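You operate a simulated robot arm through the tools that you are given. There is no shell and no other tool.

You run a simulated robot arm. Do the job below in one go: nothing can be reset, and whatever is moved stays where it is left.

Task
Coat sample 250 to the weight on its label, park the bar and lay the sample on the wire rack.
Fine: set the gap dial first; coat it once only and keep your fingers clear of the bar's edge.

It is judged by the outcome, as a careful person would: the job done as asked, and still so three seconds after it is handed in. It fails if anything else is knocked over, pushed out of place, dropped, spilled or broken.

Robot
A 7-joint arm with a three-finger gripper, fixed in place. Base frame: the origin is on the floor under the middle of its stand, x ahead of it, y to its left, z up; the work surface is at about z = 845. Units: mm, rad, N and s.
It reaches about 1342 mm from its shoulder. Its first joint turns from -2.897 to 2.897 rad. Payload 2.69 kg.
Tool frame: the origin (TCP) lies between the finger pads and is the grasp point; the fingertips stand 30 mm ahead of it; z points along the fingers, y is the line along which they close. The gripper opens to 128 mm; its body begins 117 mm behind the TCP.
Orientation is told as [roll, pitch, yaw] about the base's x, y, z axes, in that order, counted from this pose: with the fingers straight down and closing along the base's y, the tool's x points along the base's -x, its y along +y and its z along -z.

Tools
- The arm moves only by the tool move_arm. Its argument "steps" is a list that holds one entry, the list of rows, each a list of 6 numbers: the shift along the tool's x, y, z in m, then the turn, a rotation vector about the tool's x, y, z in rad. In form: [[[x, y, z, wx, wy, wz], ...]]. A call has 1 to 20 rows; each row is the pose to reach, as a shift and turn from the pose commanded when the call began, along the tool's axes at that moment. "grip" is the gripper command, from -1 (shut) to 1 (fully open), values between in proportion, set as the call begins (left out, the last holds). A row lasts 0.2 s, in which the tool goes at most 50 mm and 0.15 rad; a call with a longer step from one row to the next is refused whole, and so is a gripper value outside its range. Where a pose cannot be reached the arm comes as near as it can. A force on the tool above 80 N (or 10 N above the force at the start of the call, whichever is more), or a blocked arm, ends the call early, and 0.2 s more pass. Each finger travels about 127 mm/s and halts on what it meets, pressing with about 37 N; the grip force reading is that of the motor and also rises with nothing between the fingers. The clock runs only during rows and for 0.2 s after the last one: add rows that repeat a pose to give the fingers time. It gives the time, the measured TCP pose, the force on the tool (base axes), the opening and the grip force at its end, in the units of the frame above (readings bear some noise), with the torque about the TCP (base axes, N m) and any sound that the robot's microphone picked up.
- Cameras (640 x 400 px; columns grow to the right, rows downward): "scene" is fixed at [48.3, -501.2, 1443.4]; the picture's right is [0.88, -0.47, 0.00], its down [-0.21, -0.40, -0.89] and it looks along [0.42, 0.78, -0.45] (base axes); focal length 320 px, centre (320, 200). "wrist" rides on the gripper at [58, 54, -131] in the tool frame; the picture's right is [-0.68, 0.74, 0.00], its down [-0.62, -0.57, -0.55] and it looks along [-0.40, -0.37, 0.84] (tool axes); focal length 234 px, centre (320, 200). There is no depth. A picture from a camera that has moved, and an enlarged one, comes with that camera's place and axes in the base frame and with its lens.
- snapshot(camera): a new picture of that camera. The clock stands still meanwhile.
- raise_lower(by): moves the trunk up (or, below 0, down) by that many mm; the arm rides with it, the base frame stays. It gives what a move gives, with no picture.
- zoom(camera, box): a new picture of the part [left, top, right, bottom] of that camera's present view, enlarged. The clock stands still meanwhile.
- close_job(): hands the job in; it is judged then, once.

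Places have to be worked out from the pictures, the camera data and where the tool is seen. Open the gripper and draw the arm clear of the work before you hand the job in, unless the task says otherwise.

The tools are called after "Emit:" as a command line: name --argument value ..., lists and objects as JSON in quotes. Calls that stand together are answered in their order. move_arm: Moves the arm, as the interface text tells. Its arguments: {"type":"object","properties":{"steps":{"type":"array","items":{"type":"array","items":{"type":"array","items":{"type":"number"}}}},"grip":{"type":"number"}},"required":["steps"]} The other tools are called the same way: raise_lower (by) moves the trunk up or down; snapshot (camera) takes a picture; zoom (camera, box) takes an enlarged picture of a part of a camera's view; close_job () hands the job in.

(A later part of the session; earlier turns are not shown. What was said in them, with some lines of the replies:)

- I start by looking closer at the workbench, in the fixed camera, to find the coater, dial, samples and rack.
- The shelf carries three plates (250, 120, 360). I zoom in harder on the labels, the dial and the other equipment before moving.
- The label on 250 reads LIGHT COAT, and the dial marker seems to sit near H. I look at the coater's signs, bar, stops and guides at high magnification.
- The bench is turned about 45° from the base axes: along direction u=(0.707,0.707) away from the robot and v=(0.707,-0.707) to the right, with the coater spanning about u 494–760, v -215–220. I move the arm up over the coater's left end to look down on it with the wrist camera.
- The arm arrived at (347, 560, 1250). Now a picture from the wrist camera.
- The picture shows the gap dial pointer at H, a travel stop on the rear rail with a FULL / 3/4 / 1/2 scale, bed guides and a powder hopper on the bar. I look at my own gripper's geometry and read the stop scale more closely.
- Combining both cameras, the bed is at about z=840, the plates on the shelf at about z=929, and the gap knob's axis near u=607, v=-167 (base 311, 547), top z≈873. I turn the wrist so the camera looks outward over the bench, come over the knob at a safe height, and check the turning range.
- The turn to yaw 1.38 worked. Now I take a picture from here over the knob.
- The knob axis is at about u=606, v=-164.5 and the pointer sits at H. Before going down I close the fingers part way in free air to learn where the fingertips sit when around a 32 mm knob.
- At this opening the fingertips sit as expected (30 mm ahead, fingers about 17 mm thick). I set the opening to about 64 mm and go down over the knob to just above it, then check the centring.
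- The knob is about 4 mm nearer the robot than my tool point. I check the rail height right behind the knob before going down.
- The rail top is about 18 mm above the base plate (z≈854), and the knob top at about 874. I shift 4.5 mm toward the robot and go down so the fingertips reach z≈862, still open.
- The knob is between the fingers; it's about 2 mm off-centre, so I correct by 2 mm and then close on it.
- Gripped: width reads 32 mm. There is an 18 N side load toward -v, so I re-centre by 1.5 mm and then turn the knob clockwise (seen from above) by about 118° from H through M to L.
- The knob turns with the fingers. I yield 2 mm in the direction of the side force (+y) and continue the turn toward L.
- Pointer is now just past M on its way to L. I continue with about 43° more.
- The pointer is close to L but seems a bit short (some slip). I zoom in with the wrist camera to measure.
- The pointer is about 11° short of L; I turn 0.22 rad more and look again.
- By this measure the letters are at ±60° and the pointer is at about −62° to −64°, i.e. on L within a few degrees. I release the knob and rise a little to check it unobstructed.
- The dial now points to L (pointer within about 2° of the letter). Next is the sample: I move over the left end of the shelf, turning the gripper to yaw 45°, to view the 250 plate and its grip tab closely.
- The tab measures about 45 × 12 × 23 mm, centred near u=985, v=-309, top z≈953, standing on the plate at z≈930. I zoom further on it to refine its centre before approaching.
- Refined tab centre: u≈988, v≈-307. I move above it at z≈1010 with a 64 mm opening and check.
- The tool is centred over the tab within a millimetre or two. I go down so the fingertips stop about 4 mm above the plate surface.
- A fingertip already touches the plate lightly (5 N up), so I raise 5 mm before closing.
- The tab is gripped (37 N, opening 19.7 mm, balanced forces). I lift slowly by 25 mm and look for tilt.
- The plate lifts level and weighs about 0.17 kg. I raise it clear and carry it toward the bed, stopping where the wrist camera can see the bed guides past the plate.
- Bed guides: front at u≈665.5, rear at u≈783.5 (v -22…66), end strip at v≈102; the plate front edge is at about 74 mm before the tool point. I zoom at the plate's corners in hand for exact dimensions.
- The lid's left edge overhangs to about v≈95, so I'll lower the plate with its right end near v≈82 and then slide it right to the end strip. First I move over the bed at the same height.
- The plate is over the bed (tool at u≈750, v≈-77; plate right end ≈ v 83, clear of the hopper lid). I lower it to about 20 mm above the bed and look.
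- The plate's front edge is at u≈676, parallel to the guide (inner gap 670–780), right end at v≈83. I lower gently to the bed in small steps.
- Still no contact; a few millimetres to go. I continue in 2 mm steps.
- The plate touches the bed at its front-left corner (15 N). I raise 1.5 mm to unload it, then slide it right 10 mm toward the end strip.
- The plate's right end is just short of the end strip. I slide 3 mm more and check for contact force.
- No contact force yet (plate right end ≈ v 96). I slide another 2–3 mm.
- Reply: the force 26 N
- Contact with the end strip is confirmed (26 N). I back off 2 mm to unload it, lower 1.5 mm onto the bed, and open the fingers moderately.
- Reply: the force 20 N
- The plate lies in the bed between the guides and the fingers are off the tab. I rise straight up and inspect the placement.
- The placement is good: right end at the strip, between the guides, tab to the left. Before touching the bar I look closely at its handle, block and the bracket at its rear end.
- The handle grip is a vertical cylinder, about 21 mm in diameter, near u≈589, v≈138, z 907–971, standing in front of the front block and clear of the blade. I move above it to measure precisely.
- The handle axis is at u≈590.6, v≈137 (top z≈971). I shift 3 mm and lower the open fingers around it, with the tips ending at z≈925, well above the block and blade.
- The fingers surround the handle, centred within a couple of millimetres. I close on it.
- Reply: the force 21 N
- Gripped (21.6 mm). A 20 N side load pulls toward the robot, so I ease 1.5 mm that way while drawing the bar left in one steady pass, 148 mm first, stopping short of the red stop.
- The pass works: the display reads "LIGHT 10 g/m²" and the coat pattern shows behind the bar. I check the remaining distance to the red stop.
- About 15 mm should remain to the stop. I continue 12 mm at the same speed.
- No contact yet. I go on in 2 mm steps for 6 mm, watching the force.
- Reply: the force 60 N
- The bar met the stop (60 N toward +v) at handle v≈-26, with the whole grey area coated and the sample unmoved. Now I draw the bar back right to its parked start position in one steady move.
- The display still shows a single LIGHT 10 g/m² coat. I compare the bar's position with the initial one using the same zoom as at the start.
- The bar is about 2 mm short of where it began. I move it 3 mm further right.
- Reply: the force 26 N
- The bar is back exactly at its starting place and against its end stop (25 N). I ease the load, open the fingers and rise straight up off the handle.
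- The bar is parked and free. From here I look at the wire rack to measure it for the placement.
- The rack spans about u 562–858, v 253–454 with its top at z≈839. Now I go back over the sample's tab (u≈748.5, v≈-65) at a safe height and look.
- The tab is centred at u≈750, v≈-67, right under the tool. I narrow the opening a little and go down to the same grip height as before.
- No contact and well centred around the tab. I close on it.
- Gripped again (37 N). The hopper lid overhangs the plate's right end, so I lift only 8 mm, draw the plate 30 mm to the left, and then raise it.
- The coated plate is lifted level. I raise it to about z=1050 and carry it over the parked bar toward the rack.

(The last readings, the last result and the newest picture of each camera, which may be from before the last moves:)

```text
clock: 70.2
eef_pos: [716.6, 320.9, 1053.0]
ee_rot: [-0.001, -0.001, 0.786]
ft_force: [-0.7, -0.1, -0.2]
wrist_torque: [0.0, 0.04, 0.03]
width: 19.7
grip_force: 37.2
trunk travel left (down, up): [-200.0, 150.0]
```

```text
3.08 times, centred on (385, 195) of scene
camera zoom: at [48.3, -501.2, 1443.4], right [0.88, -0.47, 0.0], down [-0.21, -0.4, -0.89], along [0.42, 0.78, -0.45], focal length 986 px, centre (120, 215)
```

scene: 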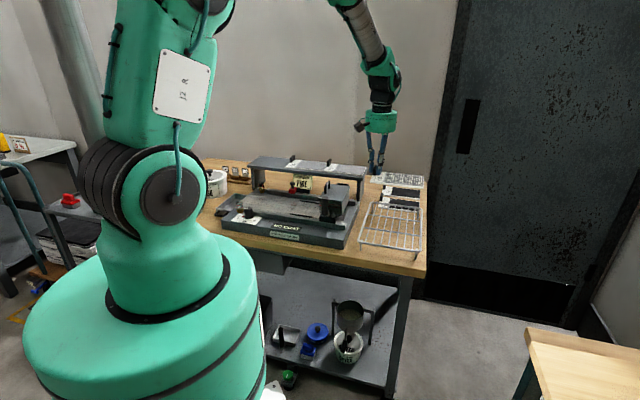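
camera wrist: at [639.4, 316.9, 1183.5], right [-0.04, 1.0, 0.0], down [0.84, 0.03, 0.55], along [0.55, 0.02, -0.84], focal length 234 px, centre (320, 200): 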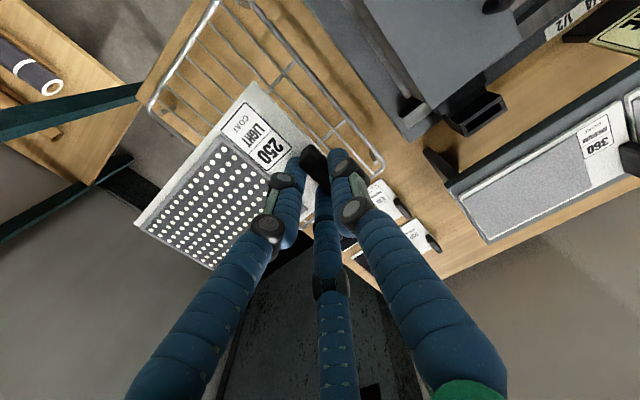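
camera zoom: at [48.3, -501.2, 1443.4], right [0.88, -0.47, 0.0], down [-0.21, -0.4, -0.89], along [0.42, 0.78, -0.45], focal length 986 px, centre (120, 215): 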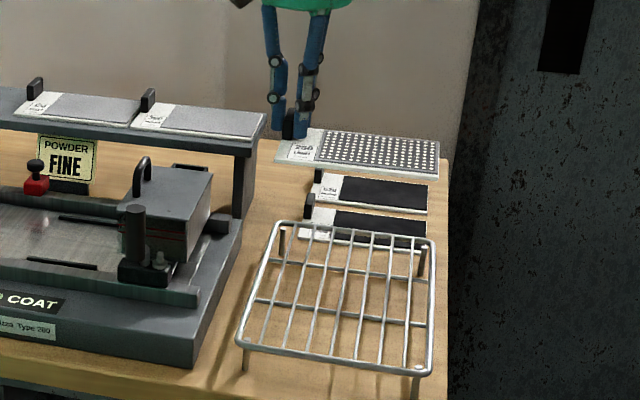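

Emit:
zoom --camera "wrist" --box '[140, 0, 400, 190]'

Emit:
zoom --camera "scene" --box '[355, 185, 430, 265]'

```text
2.11 times, centred on (270, 95) of wrist
camera zoom: at [639.4, 316.9, 1183.5], right [-0.04, 1.0, 0.0], down [0.84, 0.03, 0.55], along [0.55, 0.02, -0.84], focal length 493 px, centre (425, 421)
```

zoom: 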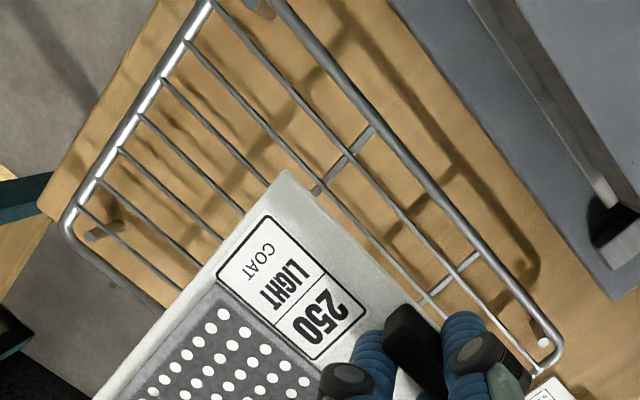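

```text
5.00 times, centred on (392, 225) of scene
camera zoom: at [48.3, -501.2, 1443.4], right [0.88, -0.47, 0.0], down [-0.21, -0.4, -0.89], along [0.42, 0.78, -0.45], focal length 1603 px, centre (-42, 75)
```

zoom: 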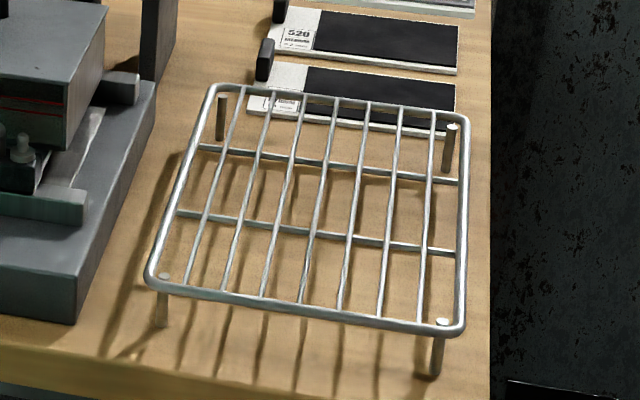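

The rack's inner span is about v 263–451, u 570–863 and the plate in hand spans v 270–441, u 661–761, so it is well placed. I lower it to about 20 mm above the wires and check.

Emit:
move_arm --steps '[[[0, -0.001, 0.025, 0, 0, 0], [0, -0.001, 0.055, 0, 0, 0], [0, -0.001, 0.085, 0, 0, 0], [0, -0.001, 0.112, 0, 0, 0], [0, -0.001, 0.135, 0, 0, 0], [0, -0.001, 0.147, 0, 0, 0], [0, -0.001, 0.15, 0, 0, 0], [0, -0.001, 0.15, 0, 0, 0]]]'

Emit:
zoom --camera "scene" --box '[345, 160, 435, 260]'

Emit:
snapshot --camera "wrist"

```text
clock: 72.0
eef_pos: [716.5, 321.3, 903.1]
ee_rot: [-0.001, 0.0, 0.784]
ft_force: [0.4, 0.2, -1.6]
wrist_torque: [0.06, 0.02, -0.01]
width: 19.5
grip_force: 37.0
trunk travel left (down, up): [-200.0, 150.0]
```

```text
4.00 times, centred on (390, 210) of scene
camera zoom: at [48.3, -501.2, 1443.4], right [0.88, -0.47, 0.0], down [-0.21, -0.4, -0.89], along [0.42, 0.78, -0.45], focal length 1282 px, centre (40, 160)
```

zoom: 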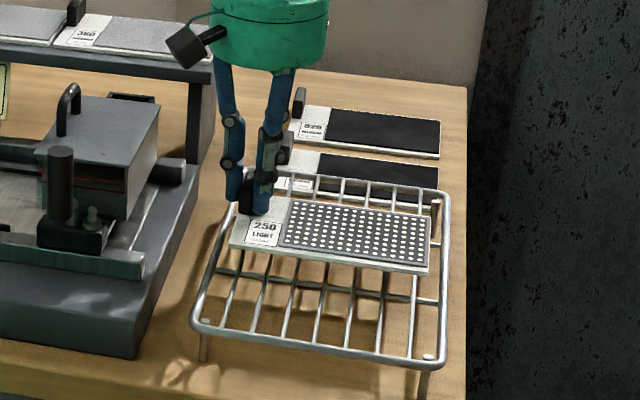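

```text
taken
camera wrist: at [639.3, 316.6, 1033.5], right [-0.04, 1.0, 0.0], down [0.84, 0.03, 0.55], along [0.55, 0.02, -0.84], focal length 234 px, centre (320, 200)
```

wrist: 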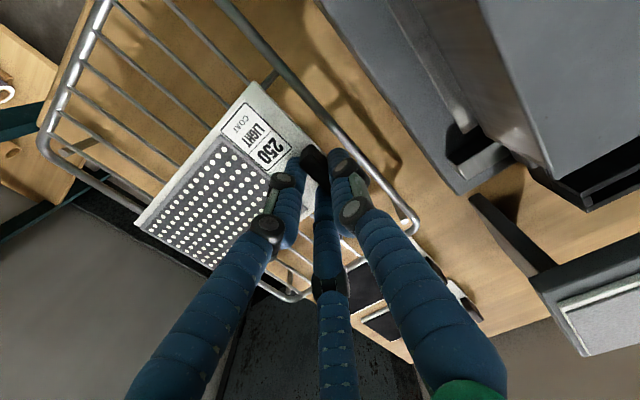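

Emit:
zoom --camera "wrist" --box '[30, 100, 310, 310]'

Emit:
zoom --camera "scene" --box '[375, 190, 435, 240]'

```text
1.90 times, centred on (170, 205) of wrist
camera zoom: at [639.3, 316.6, 1033.5], right [-0.04, 1.0, 0.0], down [0.84, 0.03, 0.55], along [0.55, 0.02, -0.84], focal length 446 px, centre (606, 190)
```

zoom: 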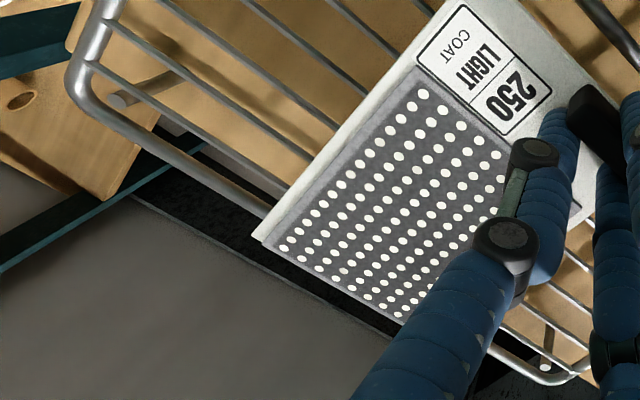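

```text
8.00 times, centred on (405, 215) of scene
camera zoom: at [48.3, -501.2, 1443.4], right [0.88, -0.47, 0.0], down [-0.21, -0.4, -0.89], along [0.42, 0.78, -0.45], focal length 2564 px, centre (-360, 80)
```

zoom: 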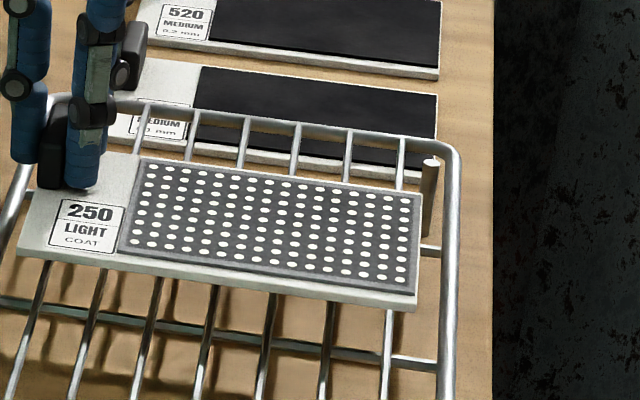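

The plate is about 20 mm above the wires and within the frame on all sides. I lower it gently with a 2.5 mm centring shift.

Emit:
move_arm --steps '[[[0, -0.001, 0.005, 0, 0, 0], [0, -0.0025, 0.01, 0, 0, 0], [0, -0.0025, 0.014, 0, 0, 0], [0, -0.0025, 0.017, 0, 0, 0], [0, -0.0025, 0.017, 0, 0, 0]]]'

Emit:
zoom --camera "scene" --box '[370, 190, 430, 240]'

```text
clock: 73.2
eef_pos: [718.6, 318.4, 886.6]
ee_rot: [0.0, 0.0, 0.784]
ft_force: [-0.1, -0.9, -0.6]
wrist_torque: [0.04, 0.04, 0.0]
width: 19.5
grip_force: 37.1
trunk travel left (down, up): [-200.0, 150.0]
```

```text
8.00 times, centred on (400, 215) of scene
camera zoom: at [48.3, -501.2, 1443.4], right [0.88, -0.47, 0.0], down [-0.21, -0.4, -0.89], along [0.42, 0.78, -0.45], focal length 2564 px, centre (-320, 80)
```

zoom: 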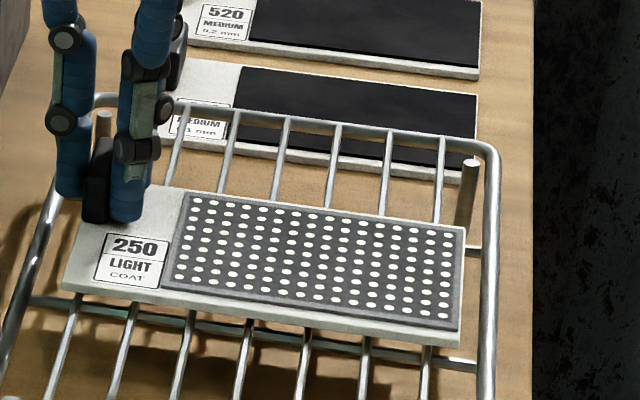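

Still no contact and only a few millimetres to go. I continue in 2 mm steps.

Emit:
move_arm --steps '[[[0, 0, 0.002, 0, 0, 0], [0, 0, 0.004, 0, 0, 0], [0, 0, 0.004, 0, 0, 0]]]'

```text
clock: 74.0
eef_pos: [718.1, 320.9, 882.5]
ee_rot: [0.0, 0.0, 0.782]
ft_force: [0.5, 0.6, -0.4]
wrist_torque: [0.07, 0.02, 0.02]
width: 19.5
grip_force: 37.0
trunk travel left (down, up): [-200.0, 150.0]
```

No contact yet at tool z≈882.5; I lower another 4 mm.

Emit:
move_arm --steps '[[[0, 0, 0.002, 0, 0, 0], [0, 0, 0.004, 0, 0, 0], [0, 0, 0.004, 0, 0, 0]]]'

Emit:
zoom --camera "scene" --box '[365, 195, 425, 240]'

```text
clock: 74.8
eef_pos: [718.9, 318.7, 882.1]
ee_rot: [-0.001, -0.004, 0.783]
ft_force: [-8.9, -0.1, 36.9]
wrist_torque: [-0.16, 0.9, -0.16]
width: 19.5
grip_force: 37.4
trunk travel left (down, up): [-200.0, 150.0]
```

```text
8.89 times, centred on (395, 218) of scene
camera zoom: at [48.3, -501.2, 1443.4], right [0.88, -0.47, 0.0], down [-0.21, -0.4, -0.89], along [0.42, 0.78, -0.45], focal length 2849 px, centre (-347, 44)
```

zoom: 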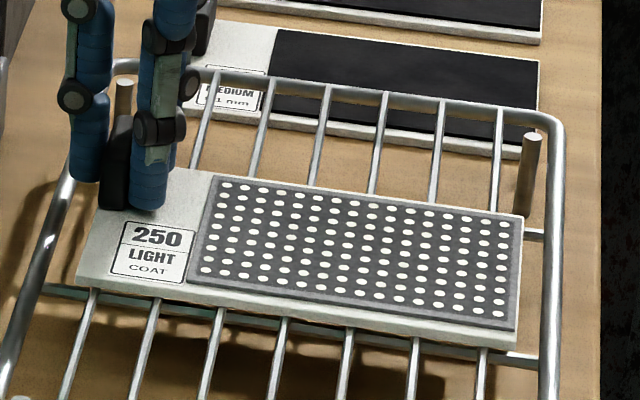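

The plate rests on the wires (37 N). I ease up 2.5 mm to unload, then open the fingers.

Emit:
move_arm --steps '[[[0, 0, -0.0015, 0, 0, 0], [0, 0, -0.0025, 0, 0, 0], [0, 0, -0.0025, 0, 0, 0]]]'

```text
clock: 75.6
eef_pos: [718.6, 317.6, 882.7]
ee_rot: [-0.002, -0.003, 0.783]
ft_force: [5.3, 4.8, 19.3]
wrist_torque: [0.7, -0.48, -0.02]
width: 19.4
grip_force: 36.7
trunk travel left (down, up): [-200.0, 150.0]
```

Still 19 N; I ease up another 1.2 mm.

Emit:
move_arm --steps '[[[0, 0, -0.0012, 0, 0, 0], [0, 0, -0.0012, 0, 0, 0]]]'

```text
clock: 76.2
eef_pos: [718.4, 317.8, 883.2]
ee_rot: [0.0, 0.0, 0.782]
ft_force: [5.1, 0.4, 14.0]
wrist_torque: [0.41, -0.3, -0.11]
width: 19.3
grip_force: 36.9
trunk travel left (down, up): [-200.0, 150.0]
```

14 N remain; one more millimetre up, then I open.

Emit:
move_arm --steps '[[[0, 0, -0.001, 0, 0, 0], [0, 0, -0.001, 0, 0, 0]]]'

Emit:
zoom --camera "scene" --box '[365, 195, 425, 240]'

```text
clock: 76.8
eef_pos: [717.2, 318.6, 881.3]
ee_rot: [0.0, 0.003, 0.783]
ft_force: [0.5, -1.3, 7.2]
wrist_torque: [0.15, -0.05, -0.06]
width: 19.5
grip_force: 37.0
trunk travel left (down, up): [-200.0, 150.0]
```

```text
8.89 times, centred on (395, 218) of scene
camera zoom: at [48.3, -501.2, 1443.4], right [0.88, -0.47, 0.0], down [-0.21, -0.4, -0.89], along [0.42, 0.78, -0.45], focal length 2849 px, centre (-347, 44)
```

zoom: 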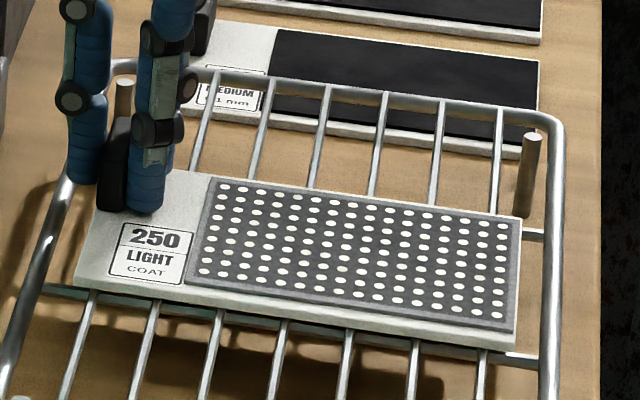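

Load is down to 7 N and the plate lies flat on the wires. I open the fingers moderately.

Emit:
move_arm --steps '[[[0, 0, 0, 0, 0, 0], [0, 0, 0, 0, 0, 0], [0, 0, 0, 0, 0, 0]]]' --grip -0.2

Emit:
zoom --camera "scene" --box '[355, 180, 430, 245]'

Emit:
snapshot --camera "wrist"

```text
clock: 77.6
eef_pos: [718.4, 318.1, 882.9]
ee_rot: [0.0, 0.002, 0.785]
ft_force: [-0.9, -1.0, -0.8]
wrist_torque: [0.01, 0.0, 0.02]
width: 51.4
grip_force: 0.1
trunk travel left (down, up): [-200.0, 150.0]
```

```text
6.15 times, centred on (392, 212) of scene
camera zoom: at [48.3, -501.2, 1443.4], right [0.88, -0.47, 0.0], down [-0.21, -0.4, -0.89], along [0.42, 0.78, -0.45], focal length 1972 px, centre (-126, 123)
```

zoom: 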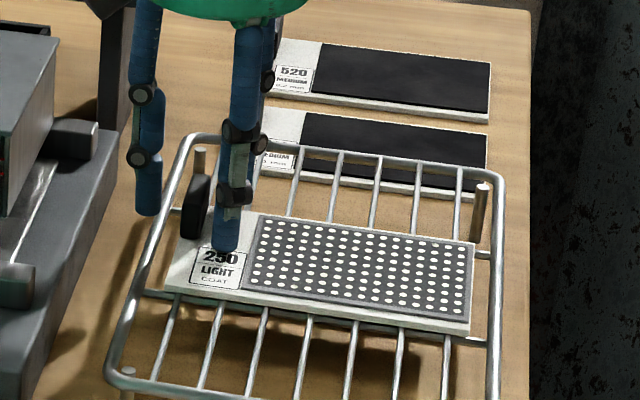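

```text
taken
camera wrist: at [641.1, 314.4, 1012.9], right [-0.04, 1.0, 0.0], down [0.84, 0.03, 0.55], along [0.55, 0.02, -0.84], focal length 234 px, centre (320, 200)
```

wrist: 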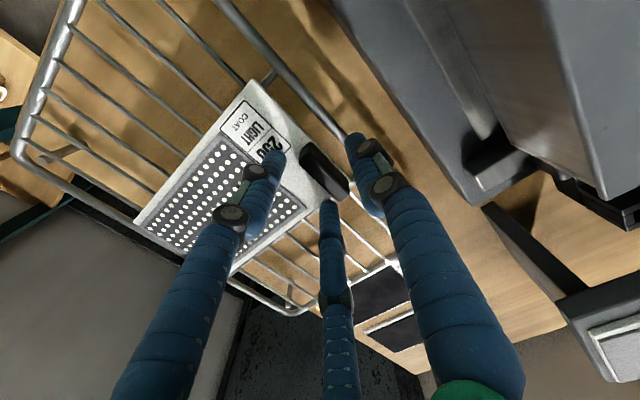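

The sample lies flat on the rack and the fingers are free of the tab. I rise straight up.

Emit:
move_arm --steps '[[[0, 0, -0.01, 0, 0, 0], [0, 0, -0.025, 0, 0, 0], [0, 0, -0.05, 0, 0, 0], [0, 0, -0.085, 0, 0, 0], [0, 0, -0.125, 0, 0, 0], [0, 0, -0.165, 0, 0, 0], [0, 0, -0.205, 0, 0, 0], [0, 0, -0.245, 0, 0, 0], [0, 0, -0.28, 0, 0, 0]]]'

Emit:
snapshot --camera "wrist"

Emit:
zoom --camera "scene" --box '[345, 170, 435, 260]'

Emit:
zoom --camera "scene" --box '[190, 140, 440, 290]'

```text
clock: 79.6
eef_pos: [719.9, 319.0, 1159.6]
ee_rot: [0.002, 0.003, 0.783]
ft_force: [-0.3, 0.5, -0.1]
wrist_torque: [-0.01, 0.03, -0.01]
width: 51.2
grip_force: 0.1
trunk travel left (down, up): [-200.0, 150.0]
```

```text
taken
camera wrist: at [642.5, 314.8, 1290.6], right [-0.04, 1.0, 0.0], down [0.84, 0.03, 0.55], along [0.55, 0.02, -0.84], focal length 234 px, centre (320, 200)
```

wrist: 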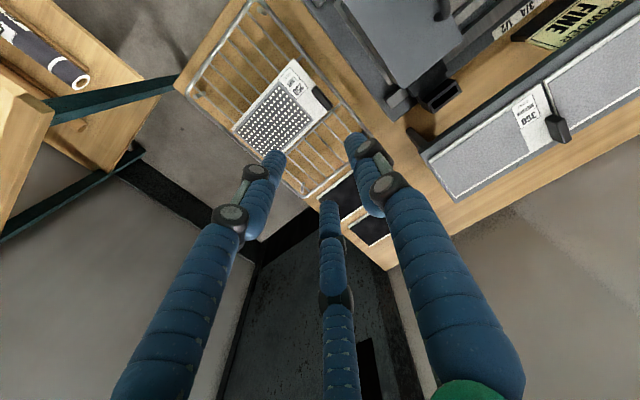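

```text
4.44 times, centred on (390, 215) of scene
camera zoom: at [48.3, -501.2, 1443.4], right [0.88, -0.47, 0.0], down [-0.21, -0.4, -0.89], along [0.42, 0.78, -0.45], focal length 1425 px, centre (9, 133)
```

zoom: 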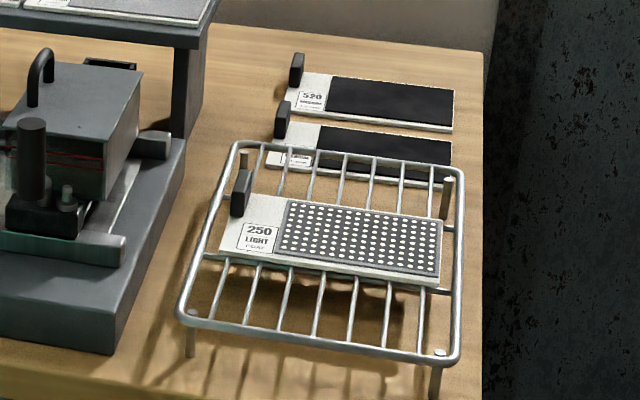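

```text
2.56 times, centred on (315, 215) of scene
camera zoom: at [48.3, -501.2, 1443.4], right [0.88, -0.47, 0.0], down [-0.21, -0.4, -0.89], along [0.42, 0.78, -0.45], focal length 821 px, centre (333, 162)
```

zoom: 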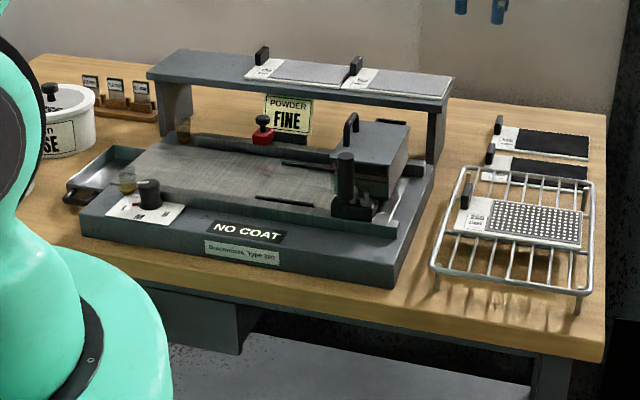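

Everything is in place: the sample on the rack, the rack and other items unmoved, the bar parked. I open the gripper fully and draw the arm up and away from the work.

Emit:
move_arm --steps '[[[0.01, 0, -0.03, 0, 0, 0], [0.03, 0, -0.06, 0, 0, 0], [0.06, 0, -0.08, 0, 0, 0], [0.095, 0, -0.09, 0, 0, 0], [0.12, 0, -0.09, 0, 0, 0], [0.12, 0, -0.09, 0, 0, 0], [0.12, 0, -0.09, 0, 0, 0], [0.12, 0, -0.09, 0, 0, 0], [0.12, 0, -0.09, 0, 0, 0]]]' --grip 1.0

Emit:
zoom --camera "scene" --box '[312, 195, 352, 230]'

Emit:
zoom --camera "scene" --box '[365, 190, 425, 240]'

Emit:
zoom --camera "scene" --box '[230, 195, 290, 235]'

```text
clock: 81.6
eef_pos: [633.6, 233.0, 1250.8]
ee_rot: [0.0, 0.001, 0.783]
ft_force: [0.0, 0.5, 0.3]
wrist_torque: [0.04, 0.02, 0.0]
width: 127.8
grip_force: 0.0
trunk travel left (down, up): [-200.0, 150.0]
```

```text
11.43 times, centred on (332, 212) of scene
camera zoom: at [48.3, -501.2, 1443.4], right [0.88, -0.47, 0.0], down [-0.21, -0.4, -0.89], along [0.42, 0.78, -0.45], focal length 3663 px, centre (183, 57)
```

zoom: 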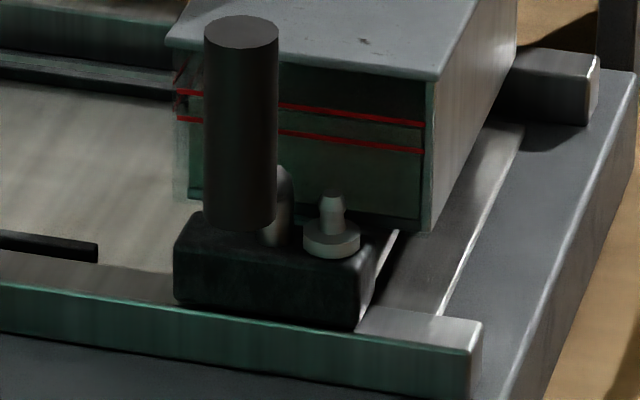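

```text
8.00 times, centred on (395, 215) of scene
camera zoom: at [48.3, -501.2, 1443.4], right [0.88, -0.47, 0.0], down [-0.21, -0.4, -0.89], along [0.42, 0.78, -0.45], focal length 2564 px, centre (-280, 80)
```

zoom: 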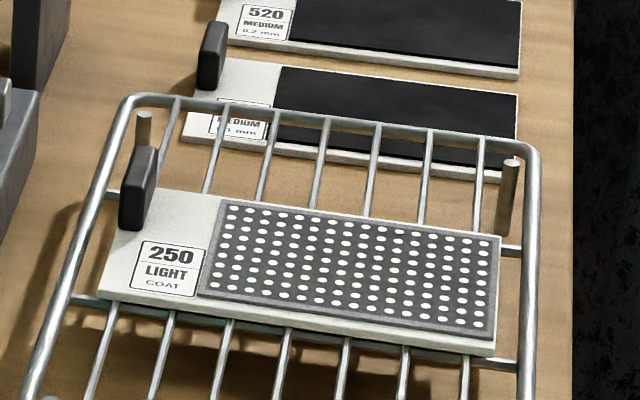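

```text
10.00 times, centred on (260, 215) of scene
camera zoom: at [48.3, -501.2, 1443.4], right [0.88, -0.47, 0.0], down [-0.21, -0.4, -0.89], along [0.42, 0.78, -0.45], focal length 3205 px, centre (920, 50)
```

zoom: 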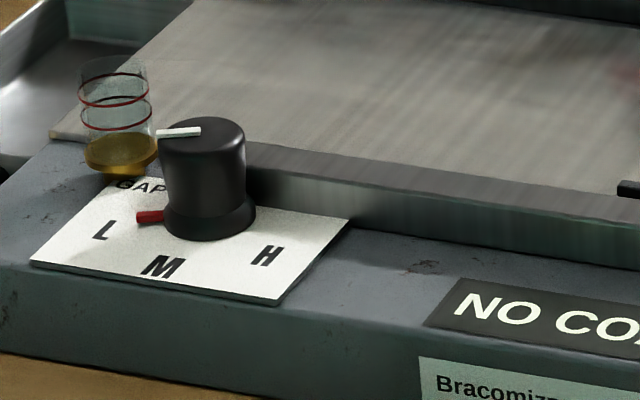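

All checks pass: dial on L, one LIGHT coat over the full area, bar parked exactly where it began, and sample 250 lying flat on the wire rack with the arm clear and open. I hand the job in.

Emit:
close_job

```text
The job is handed in.
```

Sample 250 is coated to its LIGHT label and lying flat on the wire rack, and the bar is parked where it started. I've handed the job in; no verdict has come back yet.

- **Gap dial:** I set it first, turning it from H to L to match the label.
- **Coat:** I made one leftward pass with the bar, to its stop at the FULL mark. The coater's display read "LIGHT 10 g/m²" and did not change when the bar came back.
- **Return stroke:** the bar had to travel back over the sample to park, because the plate can't be lifted out while the bar is over it.
- **Bar:** I moved it only by its handle, so the fingers stayed clear of its edge. It is back against its right-hand end stop.
- **Surroundings:** the rack and the other items I could see in the final pictures were where they had been. The gripper is open and the arm is clear of the bench.
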